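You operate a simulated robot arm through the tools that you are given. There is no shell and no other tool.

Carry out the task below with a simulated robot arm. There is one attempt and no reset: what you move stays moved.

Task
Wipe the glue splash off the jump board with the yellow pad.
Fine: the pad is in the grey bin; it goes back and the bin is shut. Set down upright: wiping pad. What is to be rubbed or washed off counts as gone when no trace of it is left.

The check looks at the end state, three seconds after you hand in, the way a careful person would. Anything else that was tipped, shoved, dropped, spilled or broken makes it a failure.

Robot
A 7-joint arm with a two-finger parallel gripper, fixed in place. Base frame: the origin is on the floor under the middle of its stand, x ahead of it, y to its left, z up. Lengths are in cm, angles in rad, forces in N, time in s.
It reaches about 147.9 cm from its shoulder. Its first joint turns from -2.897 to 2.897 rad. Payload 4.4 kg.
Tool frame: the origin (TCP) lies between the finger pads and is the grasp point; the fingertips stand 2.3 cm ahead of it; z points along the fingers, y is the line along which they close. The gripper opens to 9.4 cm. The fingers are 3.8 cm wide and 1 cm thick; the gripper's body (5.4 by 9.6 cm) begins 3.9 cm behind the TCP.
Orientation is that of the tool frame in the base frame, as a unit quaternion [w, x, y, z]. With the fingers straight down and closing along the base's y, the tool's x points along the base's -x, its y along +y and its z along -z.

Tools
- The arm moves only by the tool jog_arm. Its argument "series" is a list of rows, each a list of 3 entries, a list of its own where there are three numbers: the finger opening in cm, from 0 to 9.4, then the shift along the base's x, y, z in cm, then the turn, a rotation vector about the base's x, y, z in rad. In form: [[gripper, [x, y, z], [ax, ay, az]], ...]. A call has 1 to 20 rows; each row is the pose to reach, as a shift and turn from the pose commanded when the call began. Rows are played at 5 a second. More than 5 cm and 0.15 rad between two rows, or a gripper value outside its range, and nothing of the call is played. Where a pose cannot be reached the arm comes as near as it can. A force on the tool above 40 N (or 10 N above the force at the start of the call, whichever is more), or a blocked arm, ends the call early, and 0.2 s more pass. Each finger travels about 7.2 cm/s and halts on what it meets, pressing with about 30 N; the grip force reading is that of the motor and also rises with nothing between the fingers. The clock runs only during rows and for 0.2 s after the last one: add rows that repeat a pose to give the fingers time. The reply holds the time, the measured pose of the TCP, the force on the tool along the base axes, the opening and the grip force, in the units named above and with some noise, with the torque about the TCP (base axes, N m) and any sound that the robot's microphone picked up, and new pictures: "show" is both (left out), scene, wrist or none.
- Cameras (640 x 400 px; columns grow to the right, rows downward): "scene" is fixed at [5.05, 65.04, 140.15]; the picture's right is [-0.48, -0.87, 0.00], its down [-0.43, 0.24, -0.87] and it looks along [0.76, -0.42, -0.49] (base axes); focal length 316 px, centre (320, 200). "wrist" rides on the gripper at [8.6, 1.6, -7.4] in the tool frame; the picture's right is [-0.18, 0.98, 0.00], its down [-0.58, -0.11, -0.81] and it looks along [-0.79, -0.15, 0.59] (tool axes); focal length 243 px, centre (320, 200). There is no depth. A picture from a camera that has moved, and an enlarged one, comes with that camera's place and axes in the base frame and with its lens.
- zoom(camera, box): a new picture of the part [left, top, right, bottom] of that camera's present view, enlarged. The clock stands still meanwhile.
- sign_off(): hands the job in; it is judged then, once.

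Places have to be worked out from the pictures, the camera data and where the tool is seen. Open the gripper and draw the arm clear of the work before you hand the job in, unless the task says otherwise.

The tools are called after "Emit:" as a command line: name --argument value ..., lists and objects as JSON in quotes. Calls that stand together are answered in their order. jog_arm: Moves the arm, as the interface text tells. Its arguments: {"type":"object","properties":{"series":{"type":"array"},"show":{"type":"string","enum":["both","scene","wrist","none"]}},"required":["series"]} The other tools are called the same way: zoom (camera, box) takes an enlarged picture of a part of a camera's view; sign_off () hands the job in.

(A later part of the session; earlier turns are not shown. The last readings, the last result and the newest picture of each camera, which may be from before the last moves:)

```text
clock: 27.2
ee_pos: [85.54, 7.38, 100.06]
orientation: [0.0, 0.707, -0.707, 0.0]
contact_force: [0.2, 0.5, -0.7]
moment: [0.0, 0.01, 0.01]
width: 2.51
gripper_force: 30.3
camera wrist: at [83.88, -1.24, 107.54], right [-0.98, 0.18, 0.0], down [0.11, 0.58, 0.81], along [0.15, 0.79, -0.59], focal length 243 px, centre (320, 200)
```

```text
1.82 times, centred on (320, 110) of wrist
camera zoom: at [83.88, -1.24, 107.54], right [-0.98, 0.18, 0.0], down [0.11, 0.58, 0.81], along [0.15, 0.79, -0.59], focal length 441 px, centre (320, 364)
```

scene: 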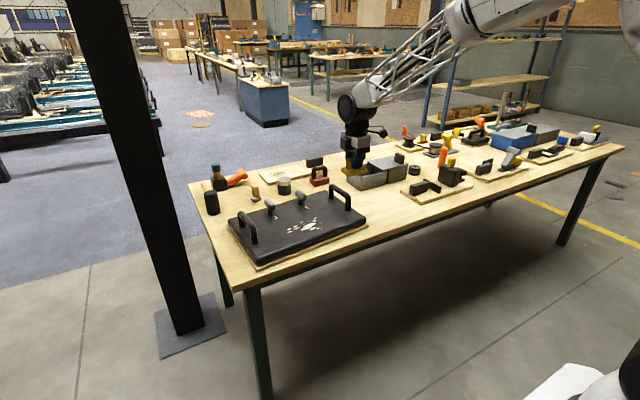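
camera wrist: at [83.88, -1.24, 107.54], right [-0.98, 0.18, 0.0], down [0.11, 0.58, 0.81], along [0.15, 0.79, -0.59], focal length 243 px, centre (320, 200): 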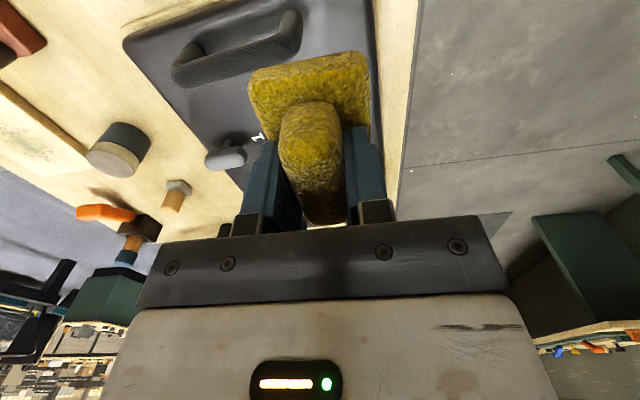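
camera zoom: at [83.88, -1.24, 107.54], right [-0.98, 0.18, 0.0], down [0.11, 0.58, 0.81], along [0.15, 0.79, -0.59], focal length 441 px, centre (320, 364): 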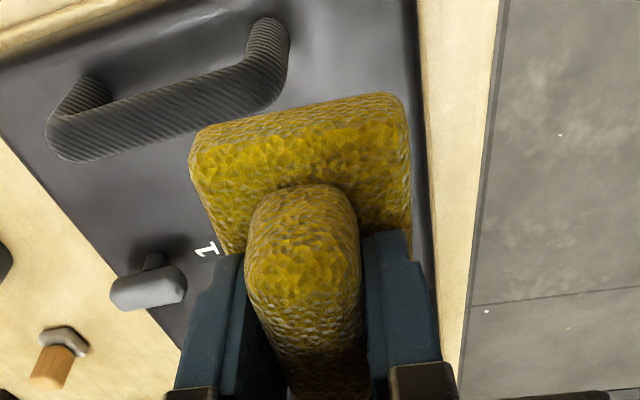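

The pad hides the splash from here, but earlier views bound it to x 81.5–89.5, y 19.5–33.5 at z≈79.3. I move over its middle and lower to about 2 cm above the board.

Emit:
jog_arm --series '[[0.5, [0, 4.5, 0], [0, 0, 0]], [0.5, [0, 9, 0], [0, 0, 0]], [0.5, [0, 13.5, -1], [0, 0, 0]], [0.5, [0, 17.5, -3], [0, 0, 0]], [0.5, [0, 19, -7], [0, 0, 0]], [0.5, [0, 19, -11], [0, 0, 0]], [0.5, [0, 19, -14], [0, 0, 0]], [0.5, [0, 19, -14], [0, 0, 0]]]' --show "both"

Emit:
zoom --camera "scene" --box '[230, 130, 390, 270]'

```text
clock: 29.0
ee_pos: [85.75, 26.54, 86.19]
orientation: [0.0, 0.707, -0.707, 0.001]
contact_force: [-0.7, 0.6, -1.0]
moment: [-0.01, 0.0, 0.02]
width: 2.5
gripper_force: 30.2
camera wrist: at [84.18, 17.91, 93.59], right [-0.98, 0.18, 0.0], down [0.11, 0.58, 0.81], along [0.15, 0.79, -0.59], focal length 243 px, centre (320, 200)
```

scene: 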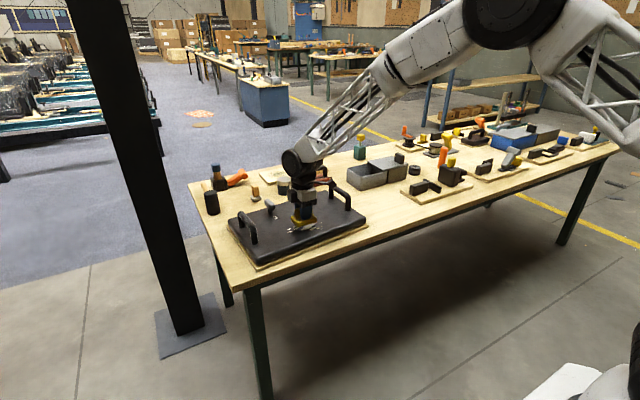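
wrist: 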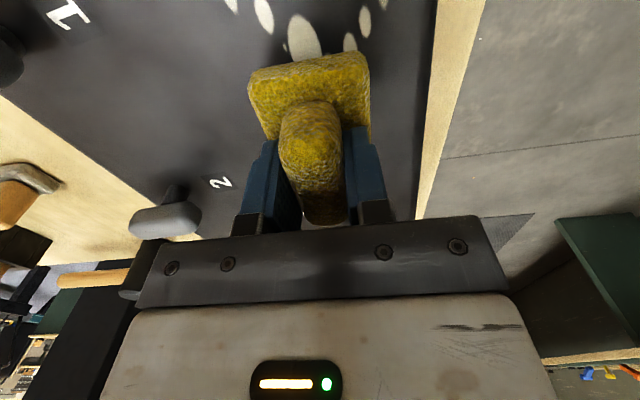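

```text
2.86 times, centred on (310, 200) of scene
camera zoom: at [5.05, 65.04, 140.15], right [-0.48, -0.87, 0.0], down [-0.43, 0.24, -0.87], along [0.76, -0.42, -0.49], focal length 903 px, centre (349, 200)
```

zoom: 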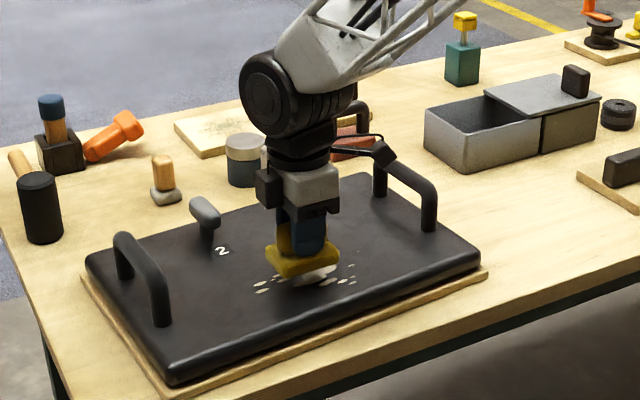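

The pad hovers over the splash, clear of levers and handles. I lower to near-contact and then feel for the surface in fine steps.

Emit:
jog_arm --series '[[0.5, [0, 0, -1], [0, 0, 0]], [0.5, [0, 0, -1.7], [0, 0, 0]], [0.5, [0, 0, -2.0], [0, 0, 0]], [0.5, [0, 0, -2.0], [0, 0, 0]]]' --show "none"

```text
clock: 30.0
ee_pos: [85.69, 26.62, 84.17]
orientation: [0.001, -0.707, 0.707, 0.0]
contact_force: [-0.6, 0.3, -0.7]
moment: [0.0, 0.02, -0.01]
width: 2.52
gripper_force: 29.9
```

No contact yet at z≈84.2. I continue down in 0.08 cm steps.

Emit:
jog_arm --series '[[0.5, [0, 0, -0.1], [0, 0, 0]], [0.5, [0, 0, -0.2], [0, 0, 0]], [0.5, [0, 0, -0.3], [0, 0, 0]], [0.5, [0, 0, -0.3], [0, 0, 0]]]' --show "scene"

Emit:
zoom --camera "scene" --box '[270, 190, 350, 245]'

```text
clock: 31.0
ee_pos: [85.78, 26.29, 83.7]
orientation: [-0.001, 0.708, -0.707, 0.0]
contact_force: [-5.9, 0.2, 20.7]
moment: [-0.12, 0.16, 0.0]
width: 2.51
gripper_force: 29.9
```

scene: 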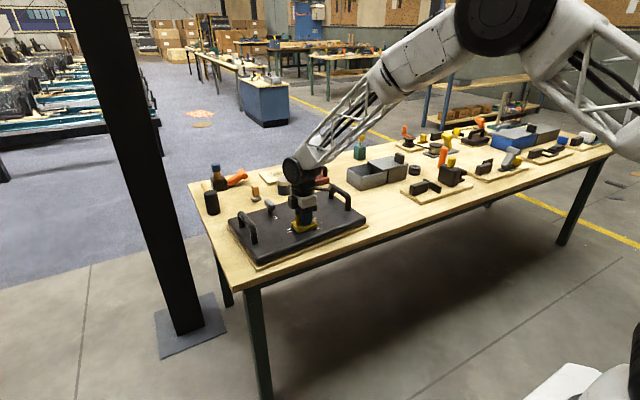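

```text
7.27 times, centred on (310, 218) of scene
camera zoom: at [5.05, 65.04, 140.15], right [-0.48, -0.87, 0.0], down [-0.43, 0.24, -0.87], along [0.76, -0.42, -0.49], focal length 2298 px, centre (393, 73)
```

zoom: 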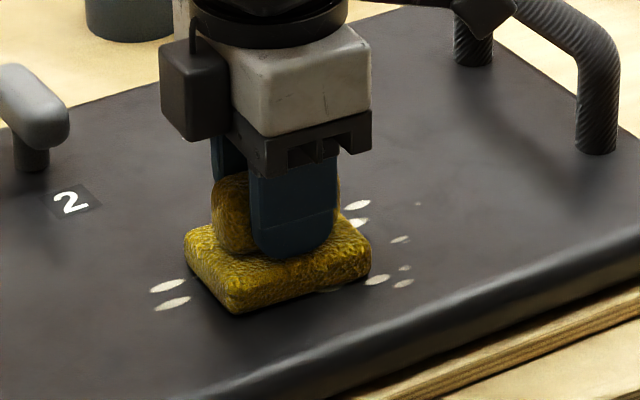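

Contact: 20 N pressing at TCP z≈83.75. I ease off slightly and make a first stroke along +y, checking that the board stays still and spots come off.

Emit:
jog_arm --series '[[0.5, [0, 0, 0.03], [0, 0, 0]], [0.5, [0, 1, 0.03], [0, 0, 0]], [0.5, [0, 2, 0.03], [0, 0, 0]], [0.5, [0, 3, 0.03], [0, 0, 0]]]' --show "none"

Emit:
zoom --camera "scene" --box '[270, 190, 350, 245]'

```text
clock: 32.0
ee_pos: [85.84, 29.34, 83.78]
orientation: [0.0, 0.708, -0.707, 0.001]
contact_force: [0.6, -14.9, 34.0]
moment: [-0.45, 0.0, 0.04]
width: 2.52
gripper_force: 30.1
```

```text
7.27 times, centred on (310, 218) of scene
camera zoom: at [5.05, 65.04, 140.15], right [-0.48, -0.87, 0.0], down [-0.43, 0.24, -0.87], along [0.76, -0.42, -0.49], focal length 2298 px, centre (393, 73)
```

zoom: 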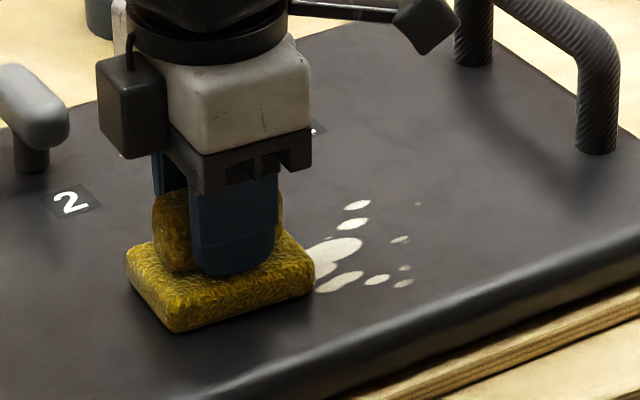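

The board stayed put at 15 N drag, but normal force rose to 34 N, so I raise slightly and continue the stroke to y≈33, then return.

Emit:
jog_arm --series '[[0.5, [0, 0, 0.04], [0, 0, 0]], [0.5, [0, 1.2, 0.05], [0, 0, 0]], [0.5, [0, 2.4, 0.06], [0, 0, 0]], [0.5, [0, 3.6, 0.07], [0, 0, 0]]]' --show "none"

Emit:
zoom --camera "scene" --box '[270, 190, 350, 245]'

```text
clock: 33.0
ee_pos: [85.68, 33.02, 83.82]
orientation: [-0.001, 0.707, -0.707, -0.001]
contact_force: [-1.3, -17.2, 38.7]
moment: [-0.12, 0.08, -0.01]
width: 2.5
gripper_force: 30.2
```

```text
7.27 times, centred on (310, 218) of scene
camera zoom: at [5.05, 65.04, 140.15], right [-0.48, -0.87, 0.0], down [-0.43, 0.24, -0.87], along [0.76, -0.42, -0.49], focal length 2298 px, centre (393, 73)
```

zoom: 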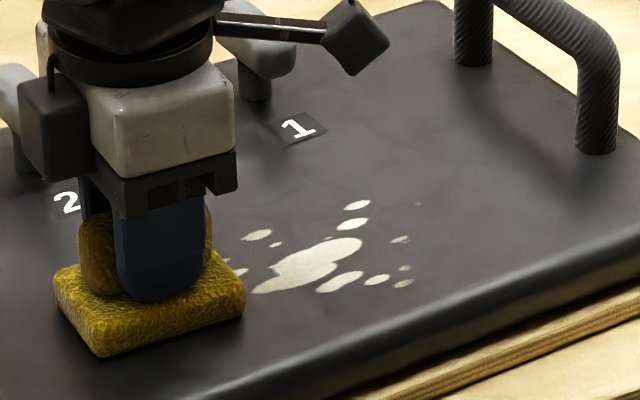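

Force is near the limit as the surface seems to rise slightly toward +y. I raise 0.08 cm and read again before the return stroke.

Emit:
jog_arm --series '[[0.5, [0, 0, 0.06], [0, 0, 0]], [0.5, [0, 0, 0.06], [0, 0, 0]]]' --show "none"

Emit:
zoom --camera "wrist" --box '[180, 0, 480, 150]'

```text
clock: 33.6
ee_pos: [85.79, 32.98, 83.79]
orientation: [0.0, 0.708, -0.706, -0.001]
contact_force: [3.8, -4.0, 17.3]
moment: [0.33, -0.11, -0.03]
width: 2.52
gripper_force: 30.1
```

```text
2.13 times, centred on (330, 75) of wrist
camera zoom: at [84.1, 24.5, 91.22], right [-0.98, 0.18, 0.0], down [0.11, 0.58, 0.81], along [0.15, 0.79, -0.59], focal length 518 px, centre (299, 467)
```

zoom: 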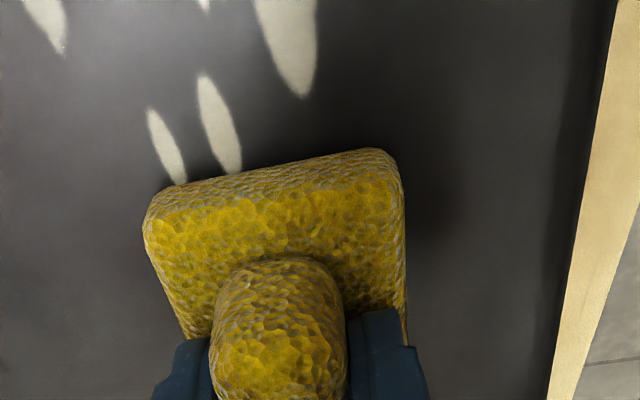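

Contact is now 17 N, with a surface slope of about 0.023 per cm in y. I do the full return stroke to y≈20, following that slope.

Emit:
jog_arm --series '[[0.5, [0, -1.2, -0.025], [0, 0, 0]], [0.5, [0, -2.4, -0.05], [0, 0, 0]], [0.5, [0, -3.6, -0.08], [0, 0, 0]], [0.5, [0, -4.8, -0.11], [0, 0, 0]], [0.5, [0, -6, -0.135], [0, 0, 0]]]' --show "none"

Emit:
zoom --camera "scene" --box '[270, 190, 350, 245]'

```text
clock: 34.8
ee_pos: [85.69, 27.1, 83.81]
orientation: [-0.001, -0.707, 0.707, 0.0]
contact_force: [0.9, 7.0, 14.5]
moment: [0.3, 0.04, 0.0]
width: 2.53
gripper_force: 30.3
```

```text
7.27 times, centred on (310, 218) of scene
camera zoom: at [5.05, 65.04, 140.15], right [-0.48, -0.87, 0.0], down [-0.43, 0.24, -0.87], along [0.76, -0.42, -0.49], focal length 2298 px, centre (393, 73)
```

zoom: 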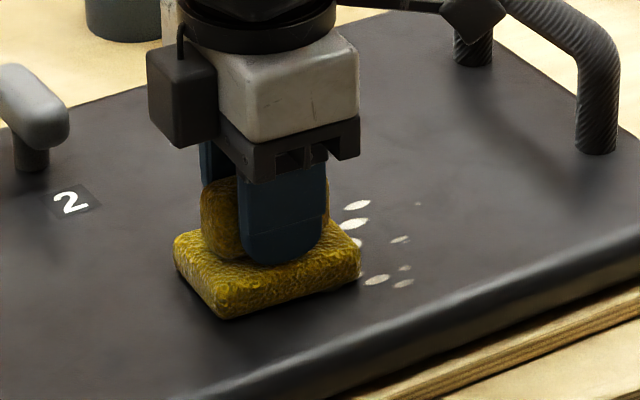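

The two spots at the +y end are gone, so wiping works. I continue the stroke toward -y to y≈19.5.

Emit:
jog_arm --series '[[0.5, [0, -1.2, -0.025], [0, 0, 0]], [0.5, [0, -2.4, -0.05], [0, 0, 0]], [0.5, [0, -3.6, -0.08], [0, 0, 0]], [0.5, [0, -4.8, -0.105], [0, 0, 0]], [0.5, [0, -6, -0.13], [0, 0, 0]], [0.5, [0, -7.2, -0.15], [0, 0, 0]]]' --show "none"

Emit:
zoom --camera "scene" --box '[270, 190, 350, 245]'

```text
clock: 36.1
ee_pos: [85.74, 20.66, 83.7]
orientation: [-0.001, 0.707, -0.707, 0.0]
contact_force: [0.4, -2.0, 6.8]
moment: [-0.29, 0.06, 0.01]
width: 2.53
gripper_force: 30.7
stopped in row 6: the force on the tool passed its limit at 41 N (the readings are from after the stop); the commanded pose is now the measured one
```

```text
7.27 times, centred on (310, 218) of scene
camera zoom: at [5.05, 65.04, 140.15], right [-0.48, -0.87, 0.0], down [-0.43, 0.24, -0.87], along [0.76, -0.42, -0.49], focal length 2298 px, centre (393, 73)
```

zoom: 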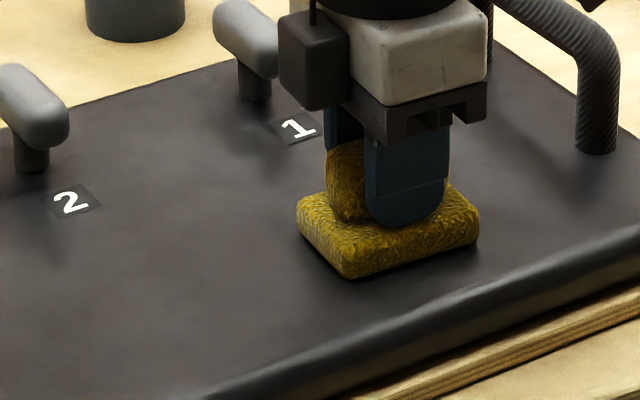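

The left area is clean now; pressure rose to the limit, so the surface isn't really sloped. Commanded pose reset with 7 N; I continue to y≈18 at constant height.

Emit:
jog_arm --series '[[0.5, [0, -1, 0], [0, 0, 0]], [0.5, [0, -2, 0], [0, 0, 0]], [0.5, [0, -2.8, 0], [0, 0, 0]]]' --show "none"

Emit:
zoom --camera "scene" --box '[270, 190, 350, 245]'

```text
clock: 36.9
ee_pos: [85.73, 17.75, 83.74]
orientation: [0.0, -0.707, 0.708, -0.001]
contact_force: [0.4, 2.0, 4.5]
moment: [-0.03, 0.04, -0.04]
width: 2.53
gripper_force: 30.5
```

```text
7.27 times, centred on (310, 218) of scene
camera zoom: at [5.05, 65.04, 140.15], right [-0.48, -0.87, 0.0], down [-0.43, 0.24, -0.87], along [0.76, -0.42, -0.49], focal length 2298 px, centre (393, 73)
```

zoom: 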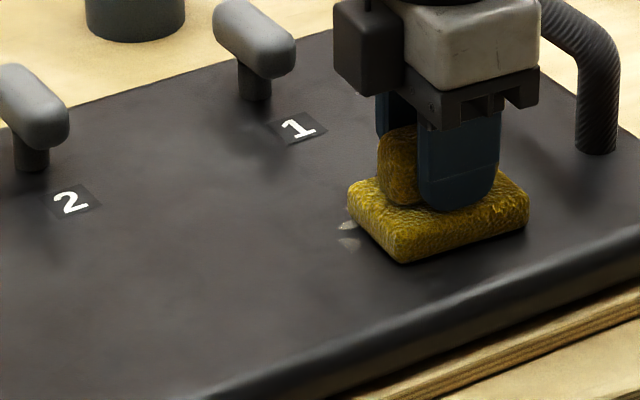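

Most is gone; a couple of faint spots remain beside the pad. I stroke back +y with a touch more pressure.

Emit:
jog_arm --series '[[0.5, [0, 0, -0.02], [0, 0, 0]], [0.5, [0, 1.2, -0.02], [0, 0, 0]], [0.5, [0, 2.4, -0.02], [0, 0, 0]], [0.5, [0, 3.6, -0.02], [0, 0, 0]], [0.5, [0, 4.8, -0.02], [0, 0, 0]], [0.5, [0, 6, -0.01], [0, 0, 0]]]' --show "none"

Emit:
zoom --camera "scene" --box '[270, 190, 350, 245]'

```text
clock: 38.3
ee_pos: [85.66, 23.82, 83.73]
orientation: [0.001, -0.707, 0.707, -0.001]
contact_force: [0.9, -3.5, 7.0]
moment: [-0.17, 0.04, -0.01]
width: 2.47
gripper_force: 30.0
```

```text
7.27 times, centred on (310, 218) of scene
camera zoom: at [5.05, 65.04, 140.15], right [-0.48, -0.87, 0.0], down [-0.43, 0.24, -0.87], along [0.76, -0.42, -0.49], focal length 2298 px, centre (393, 73)
```

zoom: 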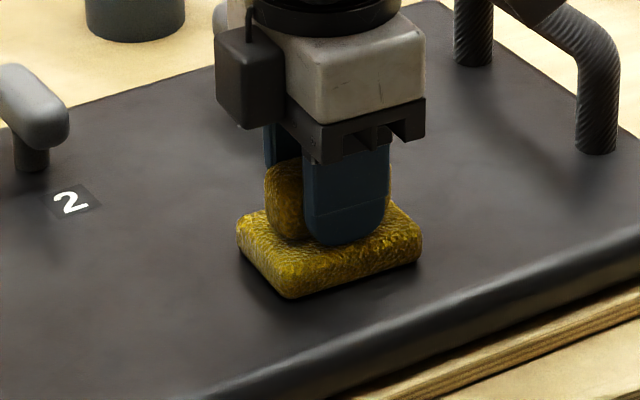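

Right side looks clean. I continue this stroke to y≈31 and look at the whole area.

Emit:
jog_arm --series '[[0.5, [0, 1.2, 0], [0, 0, 0]], [0.5, [0, 2.4, 0], [0, 0, 0]], [0.5, [0, 3.6, 0.01], [0, 0, 0]], [0.5, [0, 4.8, 0.02], [0, 0, 0]], [0.5, [0, 6, 0.03], [0, 0, 0]], [0.5, [0, 7.2, 0.04], [0, 0, 0]], [0.5, [0, 8.4, 0.05], [0, 0, 0]]]' --show "wrist"

Emit:
zoom --camera "scene" --box '[270, 190, 350, 245]'

Emit:
zoom --camera "wrist" --box '[180, 0, 480, 150]'

```text
clock: 39.9
ee_pos: [85.69, 32.36, 83.89]
orientation: [0.001, -0.707, 0.707, -0.001]
contact_force: [-0.2, -0.7, -1.0]
moment: [-0.02, 0.0, 0.0]
width: 2.52
gripper_force: 29.6
camera wrist: at [84.03, 23.66, 91.23], right [-0.98, 0.18, 0.0], down [0.11, 0.58, 0.81], along [0.15, 0.79, -0.59], focal length 243 px, centre (320, 200)
```

wrist: 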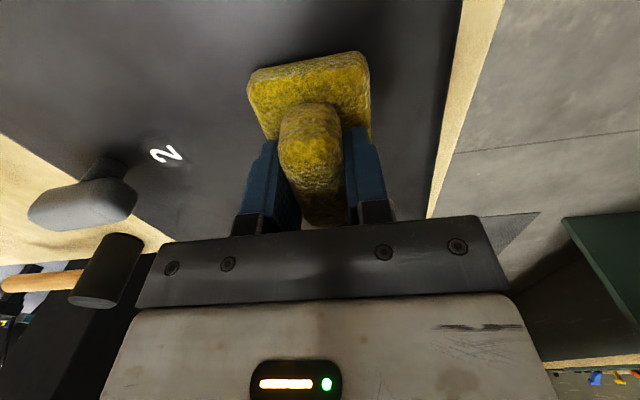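

```text
7.27 times, centred on (310, 218) of scene
camera zoom: at [5.05, 65.04, 140.15], right [-0.48, -0.87, 0.0], down [-0.43, 0.24, -0.87], along [0.76, -0.42, -0.49], focal length 2298 px, centre (393, 73)
```

zoom: 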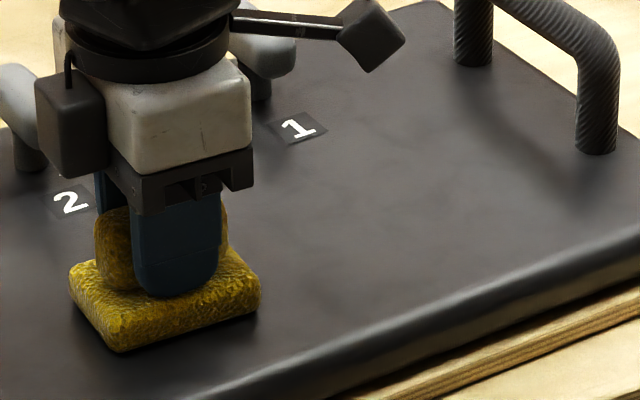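

```text
2.13 times, centred on (330, 75) of wrist
camera zoom: at [84.03, 23.66, 91.23], right [-0.98, 0.18, 0.0], down [0.11, 0.58, 0.81], along [0.15, 0.79, -0.59], focal length 518 px, centre (299, 467)
```

zoom: 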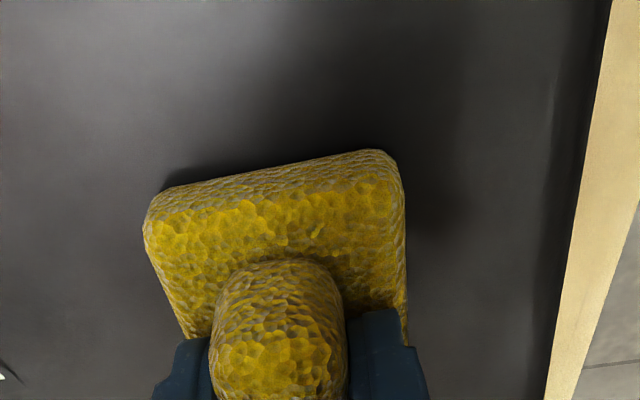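

The area looks clean. I lift the pad and move it aside to inspect the whole board surface for leftover traces.

Emit:
jog_arm --series '[[0.5, [0, 0, 3], [0, 0, 0]], [0.5, [0, 0, 7], [0, 0, 0]], [0.5, [0, -3, 10], [0, 0, 0]], [0.5, [0, -7, 13], [0, 0, 0]], [0.5, [0, -11, 16], [0, 0, 0]], [0.5, [0, -15, 18], [0, 0, 0]], [0.5, [0, -19, 18], [0, 0, 0]], [0.5, [0, -23, 18], [0, 0, 0]], [0.5, [0, -27, 18], [0, 0, 0]], [0.5, [0, -31, 18], [0, 0, 0]], [0.5, [0, -31, 18], [0, 0, 0]]]' --show "both"

Emit:
zoom --camera "scene" --box '[270, 195, 350, 245]'

Emit:
zoom --camera "scene" --box '[290, 205, 330, 230]'

Emit:
zoom --camera "wrist" --box '[100, 0, 500, 230]'

```text
clock: 42.3
ee_pos: [85.65, 1.31, 101.93]
orientation: [0.001, -0.707, 0.708, -0.001]
contact_force: [0.2, 0.2, 0.5]
moment: [0.01, 0.02, 0.04]
width: 2.52
gripper_force: 29.7
camera wrist: at [83.93, -7.38, 109.39], right [-0.98, 0.18, 0.0], down [0.11, 0.58, 0.81], along [0.15, 0.79, -0.59], focal length 243 px, centre (320, 200)
```

scene: 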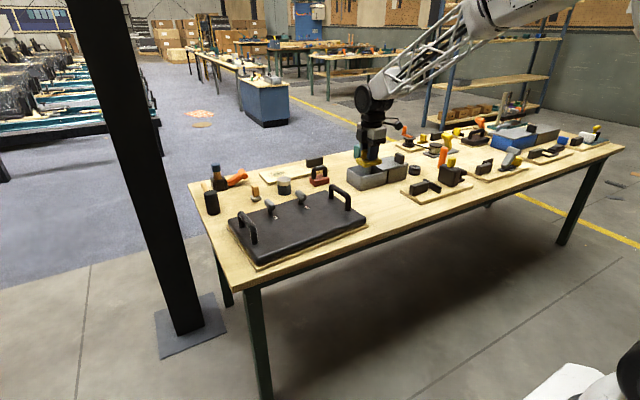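
wrist: 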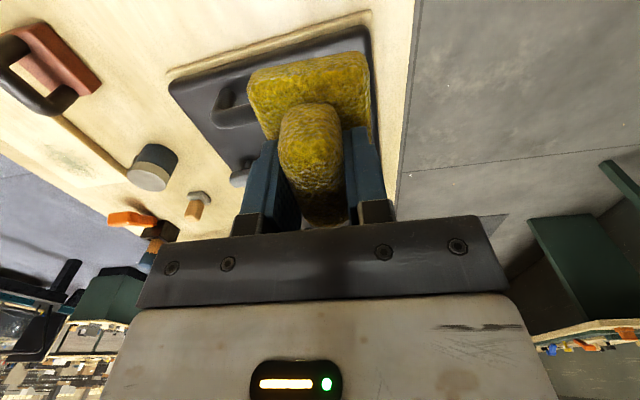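

```text
8.00 times, centred on (310, 220) of scene
camera zoom: at [5.05, 65.04, 140.15], right [-0.48, -0.87, 0.0], down [-0.43, 0.24, -0.87], along [0.76, -0.42, -0.49], focal length 2528 px, centre (400, 40)
```

zoom: 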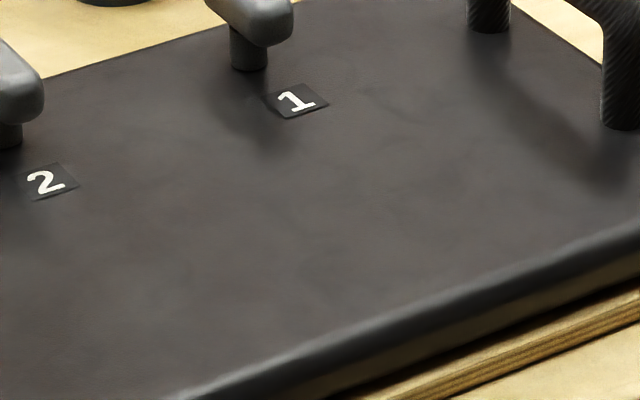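

```text
16.00 times, centred on (310, 218) of scene
camera zoom: at [5.05, 65.04, 140.15], right [-0.48, -0.87, 0.0], down [-0.43, 0.24, -0.87], along [0.76, -0.42, -0.49], focal length 5055 px, centre (480, -80)
```

zoom: 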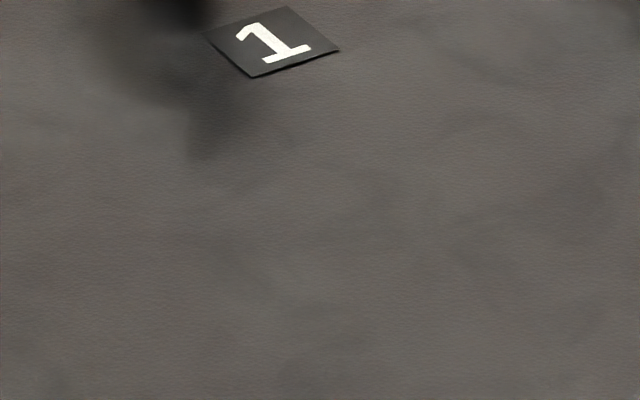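

```text
1.60 times, centred on (300, 115) of wrist
camera zoom: at [83.93, -7.38, 109.39], right [-0.98, 0.18, 0.0], down [0.11, 0.58, 0.81], along [0.15, 0.79, -0.59], focal length 388 px, centre (352, 336)
```

zoom: 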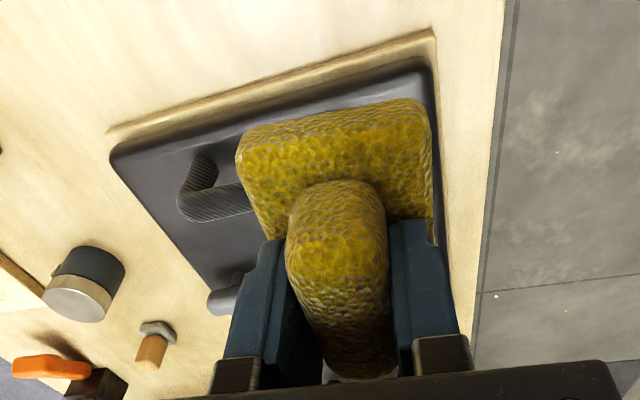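

Scene zoom shows no trace on the board. On the way back I stop at about x 103, so the wrist camera can also check the wiped area beside the pad.

Emit:
jog_arm --series '[[0.5, [4.5, 0, 0], [0, 0, 0]], [0.5, [9, 0, 0], [0, 0, 0]], [0.5, [13.5, 0, 0], [0, 0, 0]], [0.5, [17, 0, 0], [0, 0, 0]], [0.5, [17, 0, 0], [0, 0, 0]]]' --show "wrist"

Emit:
zoom --camera "wrist" --box '[370, 80, 530, 200]'

```text
clock: 43.5
ee_pos: [102.9, 1.21, 101.75]
orientation: [-0.001, 0.707, -0.707, 0.001]
contact_force: [0.2, 0.0, -1.1]
moment: [-0.01, 0.0, -0.01]
width: 2.51
gripper_force: 30.0
camera wrist: at [101.22, -7.47, 109.28], right [-0.98, 0.18, 0.0], down [0.11, 0.58, 0.81], along [0.15, 0.79, -0.59], focal length 243 px, centre (320, 200)
```

wrist: 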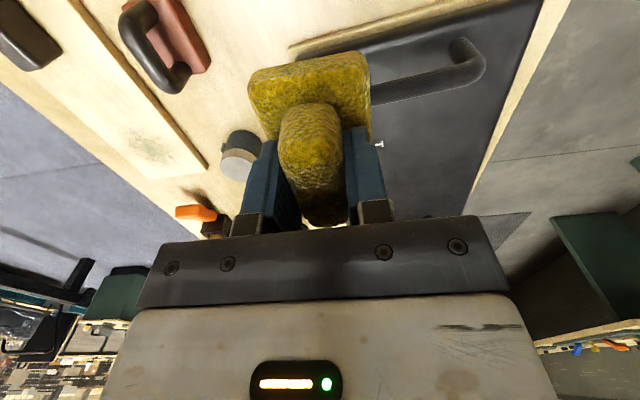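

```text
3.33 times, centred on (450, 140) of wrist
camera zoom: at [101.22, -7.47, 109.28], right [-0.98, 0.18, 0.0], down [0.11, 0.58, 0.81], along [0.15, 0.79, -0.59], focal length 809 px, centre (-113, 400)
```

zoom: 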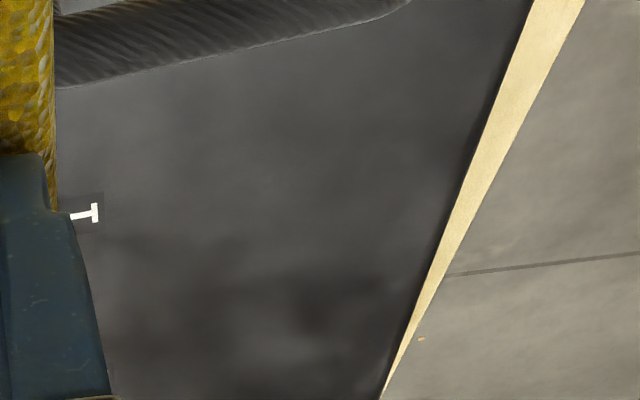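

The wiped area is clean from this side too. I carry the pad back over the bin, first at height.

Emit:
jog_arm --series '[[0.5, [2, -4, 0], [0, 0, 0]], [0.5, [4, -8, 0], [0, 0, 0]], [0.5, [6, -12, 0], [0, 0, 0]], [0.5, [7.8, -16, 0], [0, 0, 0]], [0.5, [7.8, -17.6, -2], [0, 0, 0]], [0.5, [7.8, -17.6, -6], [0, 0, 0]], [0.5, [7.8, -17.6, -10], [0, 0, 0]], [0.5, [7.8, -17.6, -13], [0, 0, 0]], [0.5, [7.8, -17.6, -13], [0, 0, 0]]]' --show "both"

Emit:
zoom --camera "scene" --box '[330, 120, 440, 200]'

```text
clock: 45.5
ee_pos: [110.5, -16.33, 88.7]
orientation: [0.001, -0.707, 0.707, 0.0]
contact_force: [0.3, 0.4, -0.6]
moment: [0.02, 0.0, 0.0]
width: 2.53
gripper_force: 30.2
camera wrist: at [108.75, -24.93, 96.16], right [-0.98, 0.18, 0.0], down [0.11, 0.58, 0.81], along [0.15, 0.79, -0.59], focal length 243 px, centre (320, 200)
```

scene: 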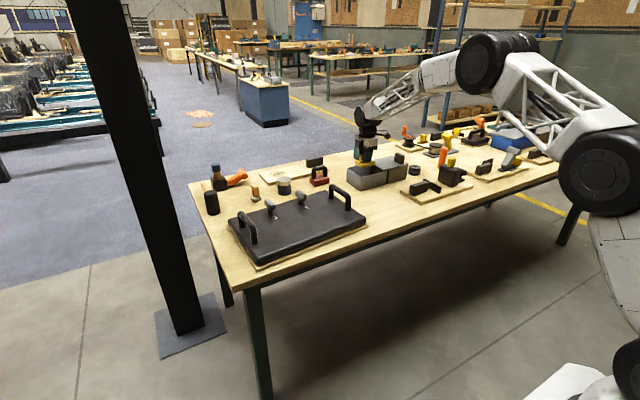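
wrist: 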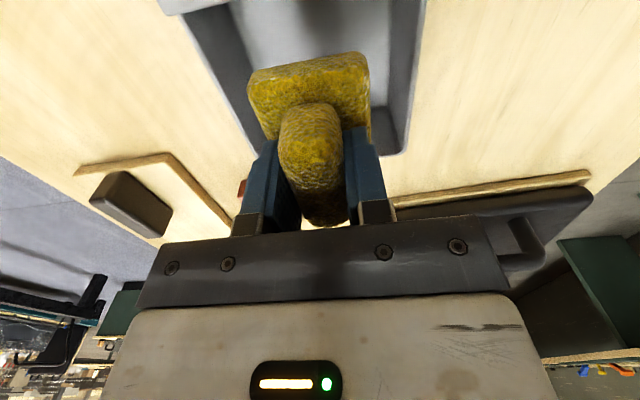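

```text
5.00 times, centred on (385, 160) of scene
camera zoom: at [5.05, 65.04, 140.15], right [-0.48, -0.87, 0.0], down [-0.43, 0.24, -0.87], along [0.76, -0.42, -0.49], focal length 1580 px, centre (-5, 400)
```

zoom: 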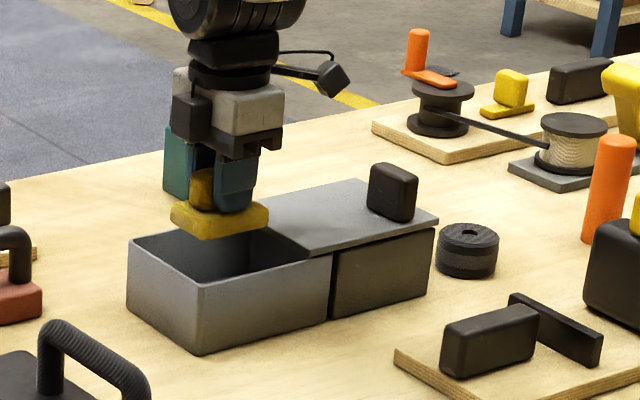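

The pad is above the opening with the same pose as when lifted. I lower it into the bin to just above its original height.

Emit:
jog_arm --series '[[0.5, [0.1, 0, -3], [0, 0, 0]], [0.5, [0.1, 0, -6], [0, 0, 0]], [0.5, [0.1, 0, -8], [0, 0, 0]], [0.5, [0.1, 0, -8.4], [0, 0, 0]], [0.5, [0.1, 0, -8.4], [0, 0, 0]]]' --show "none"

```text
clock: 46.7
ee_pos: [110.5, -16.46, 80.24]
orientation: [-0.001, 0.707, -0.707, 0.001]
contact_force: [-0.7, -0.3, -0.4]
moment: [-0.01, 0.0, 0.0]
width: 2.5
gripper_force: 30.3
```

No contact yet at z≈80.25. I feel for the floor in 0.1 cm steps.

Emit:
jog_arm --series '[[0.5, [0, 0, -0.1], [0, 0, 0]], [0.5, [0, 0, -0.2], [0, 0, 0]], [0.5, [0, 0, -0.2], [0, 0, 0]]]' --show "none"

```text
clock: 47.5
ee_pos: [110.67, -16.35, 80.15]
orientation: [0.0, 0.707, -0.707, 0.001]
contact_force: [0.4, -0.1, -0.1]
moment: [-0.02, -0.02, -0.02]
width: 2.53
gripper_force: 30.3
```

Emit:
jog_arm --series '[[0.5, [0, 0, -0.06], [0, 0, 0]], [0.5, [0, 0, -0.12], [0, 0, 0]], [0.5, [0, 0, -0.12], [0, 0, 0]]]' --show "none"

```text
clock: 48.3
ee_pos: [110.7, -16.36, 80.05]
orientation: [-0.001, 0.707, -0.707, 0.0]
contact_force: [0.0, -0.1, -0.5]
moment: [-0.04, -0.02, 0.0]
width: 2.5
gripper_force: 29.8
```

Still free at about z 80.0; I go a little further in small steps until the floor is felt.

Emit:
jog_arm --series '[[0.5, [0, 0, -0.05], [0, 0, 0]], [0.5, [0, 0, -0.1], [0, 0, 0]], [0.5, [0, 0, -0.1], [0, 0, 0]]]' --show "none"

```text
clock: 49.1
ee_pos: [110.66, -16.4, 79.96]
orientation: [0.002, -0.707, 0.707, -0.001]
contact_force: [0.6, -0.4, -0.3]
moment: [0.03, 0.0, -0.01]
width: 2.48
gripper_force: 30.0
```

Emit:
jog_arm --series '[[0.5, [0, 0, -0.05], [0, 0, 0]], [0.5, [0, 0, -0.1], [0, 0, 0]], [0.5, [0, 0, -0.1], [0, 0, 0]]]' --show "none"

```text
clock: 49.9
ee_pos: [110.57, -16.43, 79.86]
orientation: [-0.001, 0.707, -0.707, 0.001]
contact_force: [-0.1, -0.7, 0.6]
moment: [-0.01, -0.04, 0.01]
width: 2.51
gripper_force: 30.3
```

Emit:
jog_arm --series '[[0.5, [0, 0, -0.04], [0, 0, 0]], [0.5, [0, 0, -0.08], [0, 0, 0]], [0.5, [0, 0, -0.08], [0, 0, 0]]]' --show "none"

```text
clock: 50.7
ee_pos: [110.71, -16.43, 79.92]
orientation: [0.001, -0.707, 0.708, -0.001]
contact_force: [-2.2, -1.6, 9.3]
moment: [0.04, 0.15, 0.01]
width: 2.52
gripper_force: 29.9
```

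The pad now rests on the bin floor (9 N). I open to 6 cm and lift straight out.

Emit:
jog_arm --series '[[2.5, [0, 0, 0.03], [0, 0, 0]], [4, [0, 0, 0.03], [0, 0, 0]], [5.5, [0, 0, 0.03], [0, 0, 0]], [6, [0, 0, 0.03], [0, 0, 0]], [6, [0, 0, 0.03], [0, 0, 0]], [6, [0, 0, 2], [0, 0, 0]], [6, [0, 0, 5], [0, 0, 0]], [6, [0, 0, 9], [0, 0, 0]], [6, [0, 0, 13], [0, 0, 0]], [6, [0, 0, 17], [0, 0, 0]], [6, [0, 0, 17], [0, 0, 0]]]' --show "both"

Emit:
zoom --camera "scene" --box '[330, 120, 440, 200]'

```text
clock: 53.1
ee_pos: [110.57, -16.57, 96.69]
orientation: [-0.001, 0.707, -0.707, 0.001]
contact_force: [-0.1, -0.4, -0.2]
moment: [0.02, -0.02, 0.0]
width: 6.0
gripper_force: 0.0
camera wrist: at [108.99, -25.2, 104.19], right [-0.98, 0.18, 0.0], down [0.11, 0.58, 0.81], along [0.15, 0.79, -0.59], focal length 243 px, centre (320, 200)
```

scene: 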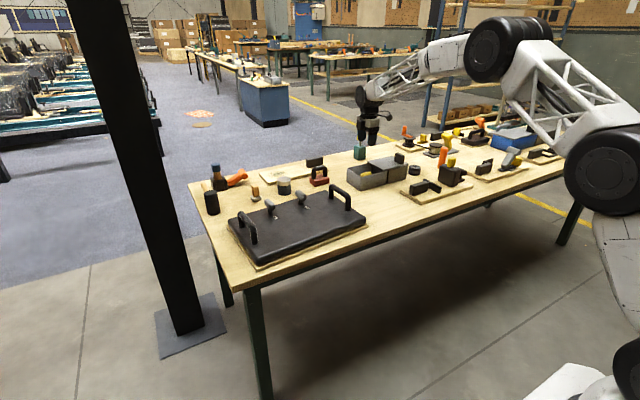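
wrist: 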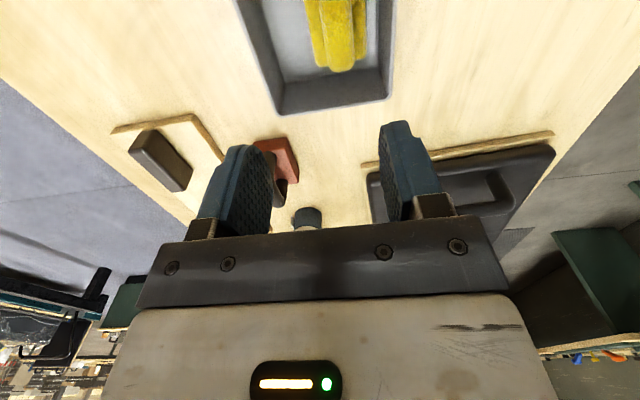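

```text
5.00 times, centred on (385, 160) of scene
camera zoom: at [5.05, 65.04, 140.15], right [-0.48, -0.87, 0.0], down [-0.43, 0.24, -0.87], along [0.76, -0.42, -0.49], focal length 1580 px, centre (-5, 400)
```

zoom: 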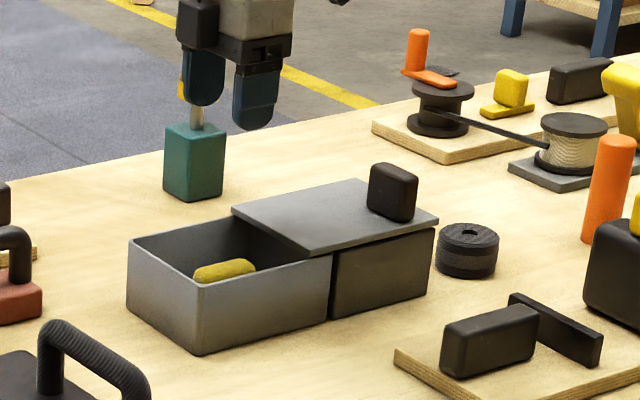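

The pad stands upright in the bin. Before closing, while the pad is still accessible, I go back over the board with the empty hand for a clear close look.

Emit:
jog_arm --series '[[6, [-2.5, 2, 3], [0, 0, 0]], [7, [-5.5, 5, 4], [0, 0, 0]], [8, [-8.5, 8, 4], [0, 0, 0]], [9.4, [-11.5, 11, 4], [0, 0, 0]], [9.4, [-14.5, 14, 4], [0, 0, 0]], [9.4, [-17.5, 17, 4], [0, 0, 0]], [9.4, [-20.5, 20, 4], [0, 0, 0]], [9.4, [-23, 22, 4], [0, 0, 0]], [9.4, [-25, 25, 2], [0, 0, 0]], [9.4, [-25, 26, 0], [0, 0, 0]], [9.4, [-25, 26, 0], [0, 0, 0]]]' --show "wrist"

Emit:
zoom --camera "wrist" --box '[230, 60, 430, 220]'

Emit:
zoom --camera "wrist" --box '[180, 0, 460, 150]'

```text
clock: 55.5
ee_pos: [85.42, 9.54, 96.7]
orientation: [0.0, -0.707, 0.707, 0.0]
contact_force: [0.5, 0.4, 0.7]
moment: [0.0, 0.0, -0.04]
width: 9.38
gripper_force: 0.2
camera wrist: at [83.81, 0.98, 104.04], right [-0.98, 0.18, 0.0], down [0.11, 0.58, 0.81], along [0.15, 0.79, -0.59], focal length 243 px, centre (320, 200)
```

wrist: 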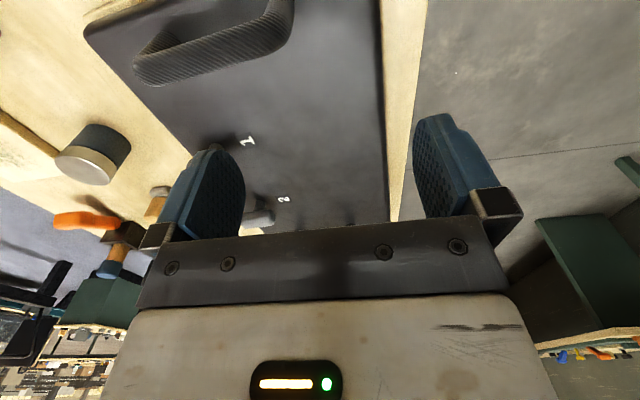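

```text
2.50 times, centred on (330, 140) of wrist
camera zoom: at [83.81, 0.98, 104.04], right [-0.98, 0.18, 0.0], down [0.11, 0.58, 0.81], along [0.15, 0.79, -0.59], focal length 606 px, centre (295, 350)
```

zoom: 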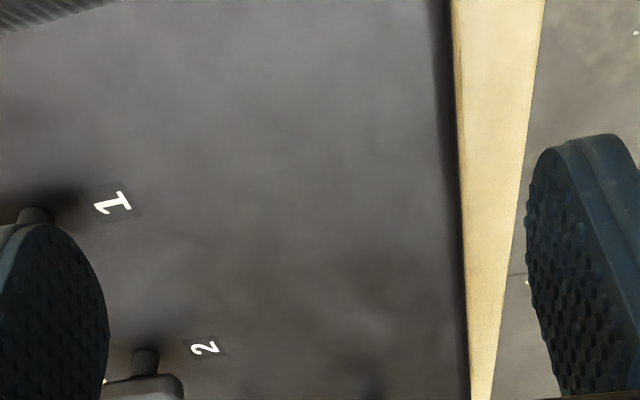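

```text
2.29 times, centred on (320, 75) of wrist
camera zoom: at [83.81, 0.98, 104.04], right [-0.98, 0.18, 0.0], down [0.11, 0.58, 0.81], along [0.15, 0.79, -0.59], focal length 555 px, centre (320, 486)
```

zoom: 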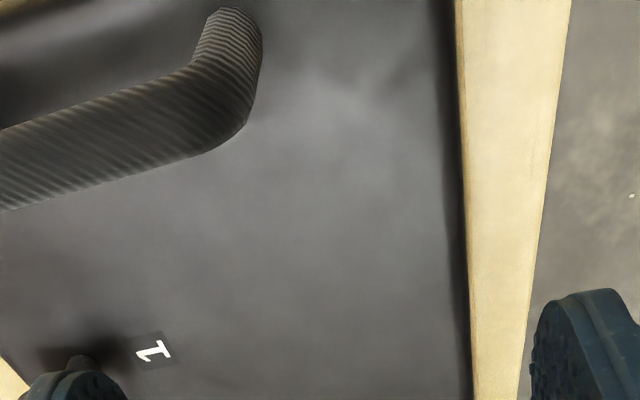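

The board looks clean; I take one closer enlargement of the former splash area.

Emit:
zoom --camera "wrist" --box '[270, 70, 390, 150]'

Emit:
zoom --camera "wrist" --box '[270, 140, 390, 220]'

Emit:
zoom --camera "scene" --box '[276, 205, 336, 240]'

```text
5.00 times, centred on (330, 110) of wrist
camera zoom: at [83.81, 0.98, 104.04], right [-0.98, 0.18, 0.0], down [0.11, 0.58, 0.81], along [0.15, 0.79, -0.59], focal length 1213 px, centre (270, 650)
```

zoom: 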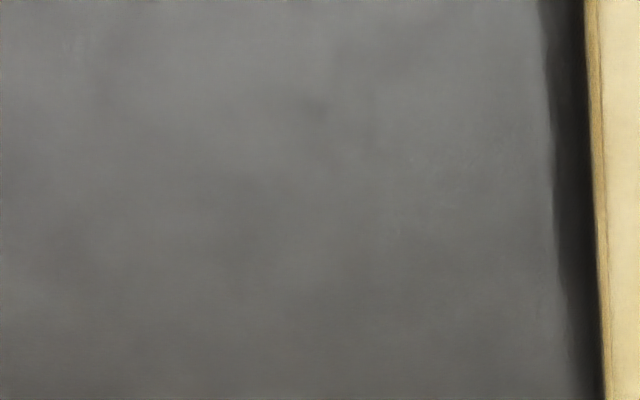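

```text
5.00 times, centred on (330, 180) of wrist
camera zoom: at [83.81, 0.98, 104.04], right [-0.98, 0.18, 0.0], down [0.11, 0.58, 0.81], along [0.15, 0.79, -0.59], focal length 1213 px, centre (270, 300)
```

zoom: 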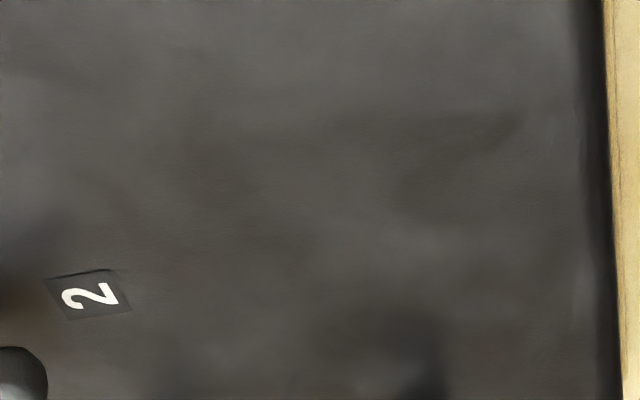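

```text
10.67 times, centred on (306, 222) of scene
camera zoom: at [5.05, 65.04, 140.15], right [-0.48, -0.87, 0.0], down [-0.43, 0.24, -0.87], along [0.76, -0.42, -0.49], focal length 3370 px, centre (469, -40)
```

zoom: 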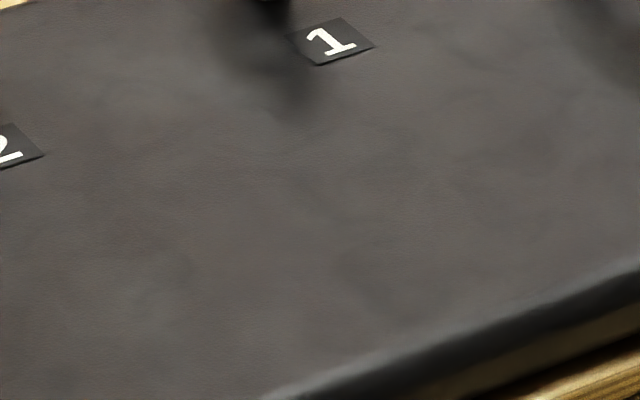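

The board is clean. Now I return to the lid knob at about (108.3, -34.0), turning the tool back so the fingers close along y.

Emit:
jog_arm --series '[[9.4, [1, -2, 3], [0, 0, -0.13]], [9.4, [2.8, -5.5, 4], [0, 0, -0.26]], [9.4, [4.6, -9, 4], [0, 0, -0.39]], [9.4, [6.5, -12.5, 4], [0, 0, -0.52]], [9.4, [8.4, -16, 4], [0, 0, -0.65]], [9.4, [10.2, -19.5, 4], [0, 0, -0.78]], [8, [12, -23, 4], [0, 0, -0.91]], [7, [13.8, -26.5, 4], [0, 0, -1.04]], [6, [15.7, -30, 4], [0, 0, -1.17]], [6, [17.6, -33.5, 4], [0, 0, -1.3]], [6, [19.4, -37, 4], [0, 0, -1.43]], [6, [21.2, -40.5, 3], [0, 0, -1.5708]], [6, [22.8, -43.5, 1], [0, 0, -1.5708]], [6, [22.8, -43.5, 0], [0, 0, -1.5708]], [6, [22.8, -43.5, 0], [0, 0, -1.5708]]]' --show "both"

Emit:
zoom --camera "scene" --box '[330, 120, 440, 200]'

```text
clock: 58.7
ee_pos: [108.44, -33.84, 96.81]
orientation: [0.001, 0.0, 1.0, 0.0]
contact_force: [0.5, 0.5, 0.1]
moment: [-0.01, 0.02, -0.01]
width: 6.02
gripper_force: 0.0
camera wrist: at [99.76, -32.18, 104.22], right [0.18, 0.98, 0.0], down [0.58, -0.11, 0.81], along [0.79, -0.15, -0.59], focal length 243 px, centre (320, 200)
```

scene: 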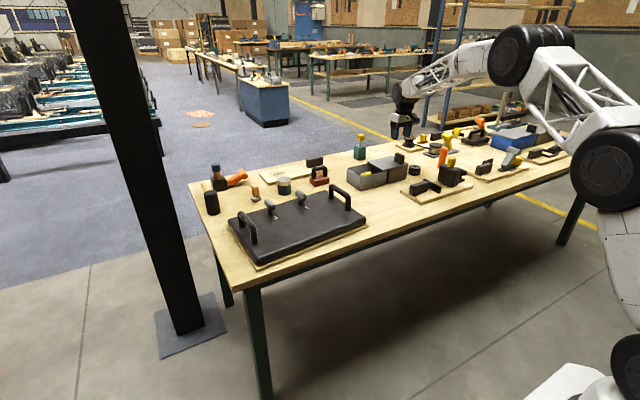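
wrist: 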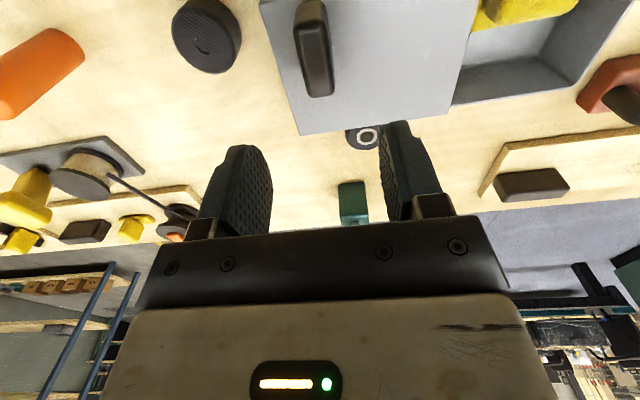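

```text
5.00 times, centred on (385, 160) of scene
camera zoom: at [5.05, 65.04, 140.15], right [-0.48, -0.87, 0.0], down [-0.43, 0.24, -0.87], along [0.76, -0.42, -0.49], focal length 1580 px, centre (-5, 400)
```

zoom: 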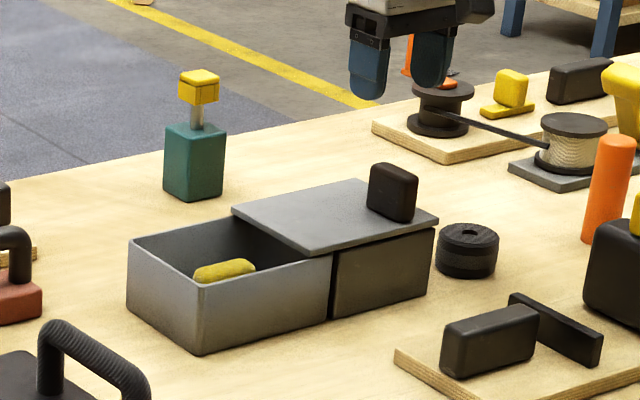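

The knob lies at about (108.2, -34.2). I lower around it to z≈85.4 and close the fingers.

Emit:
jog_arm --series '[[6, [-0.1, -0.2, -4], [0, 0, 0]], [6, [-0.1, -0.2, -8], [0, 0, 0]], [6, [-0.1, -0.2, -10.5], [0, 0, 0]], [6, [-0.1, -0.2, -11.4], [0, 0, 0]], [6, [-0.1, -0.2, -11.4], [0, 0, 0]], [4, [-0.1, -0.2, -11.4], [0, 0, 0]], [2, [-0.1, -0.2, -11.4], [0, 0, 0]], [0.5, [-0.1, -0.2, -11.4], [0, 0, 0]], [0.5, [-0.1, -0.2, -11.4], [0, 0, 0]]]' --show "none"

```text
clock: 60.7
ee_pos: [108.61, -33.97, 85.24]
orientation: [-0.001, 0.0, 1.0, -0.001]
contact_force: [2.5, 0.3, 2.8]
moment: [1.46, -0.28, -0.3]
width: 2.21
gripper_force: 45.2
```

The knob is held at 2.2 cm. I slide the lid +y by 3 cm with a slight -x drift, watching the force.

Emit:
jog_arm --series '[[0.5, [-0.01, 0.7, 0], [0, 0, 0]], [0.5, [-0.03, 1.5, 0], [0, 0, 0]], [0.5, [-0.04, 2.2, 0], [0, 0, 0]], [0.5, [-0.06, 3, 0], [0, 0, 0]]]' --show "none"

```text
clock: 61.7
ee_pos: [108.35, -30.92, 85.31]
orientation: [0.0, 0.0, 1.0, -0.001]
contact_force: [36.1, 1.9, -9.9]
moment: [1.41, -0.13, -0.44]
width: 2.23
gripper_force: 45.0
```

A +36 N side force says I drifted too far -x; I correct +0.08 and go on 3 cm with nearly no drift.

Emit:
jog_arm --series '[[0.5, [0.08, 0, -0.02], [0, 0, 0]], [0.5, [0.08, 0.7, -0.02], [0, 0, 0]], [0.5, [0.075, 1.5, -0.02], [0, 0, 0]], [0.5, [0.07, 2.2, -0.02], [0, 0, 0]], [0.5, [0.065, 3, -0.02], [0, 0, 0]]]' --show "none"

```text
clock: 62.9
ee_pos: [108.4, -28.04, 85.41]
orientation: [0.001, 0.0, 1.0, -0.001]
contact_force: [29.8, -0.6, -5.5]
moment: [1.39, -0.03, -0.33]
width: 2.18
gripper_force: 45.2
```

Emit:
jog_arm --series '[[0.5, [0.06, 0, -0.01], [0, 0, 0]], [0.5, [0.06, 0.7, -0.01], [0, 0, 0]], [0.5, [0.055, 1.5, -0.01], [0, 0, 0]], [0.5, [0.05, 2.2, -0.01], [0, 0, 0]], [0.5, [0.045, 3, -0.01], [0, 0, 0]]]' --show "none"

```text
clock: 64.1
ee_pos: [108.49, -25.06, 85.38]
orientation: [-0.001, 0.0, 1.0, -0.001]
contact_force: [-22.4, 0.0, 13.7]
moment: [1.41, 0.96, -0.35]
width: 2.19
gripper_force: 44.7
```

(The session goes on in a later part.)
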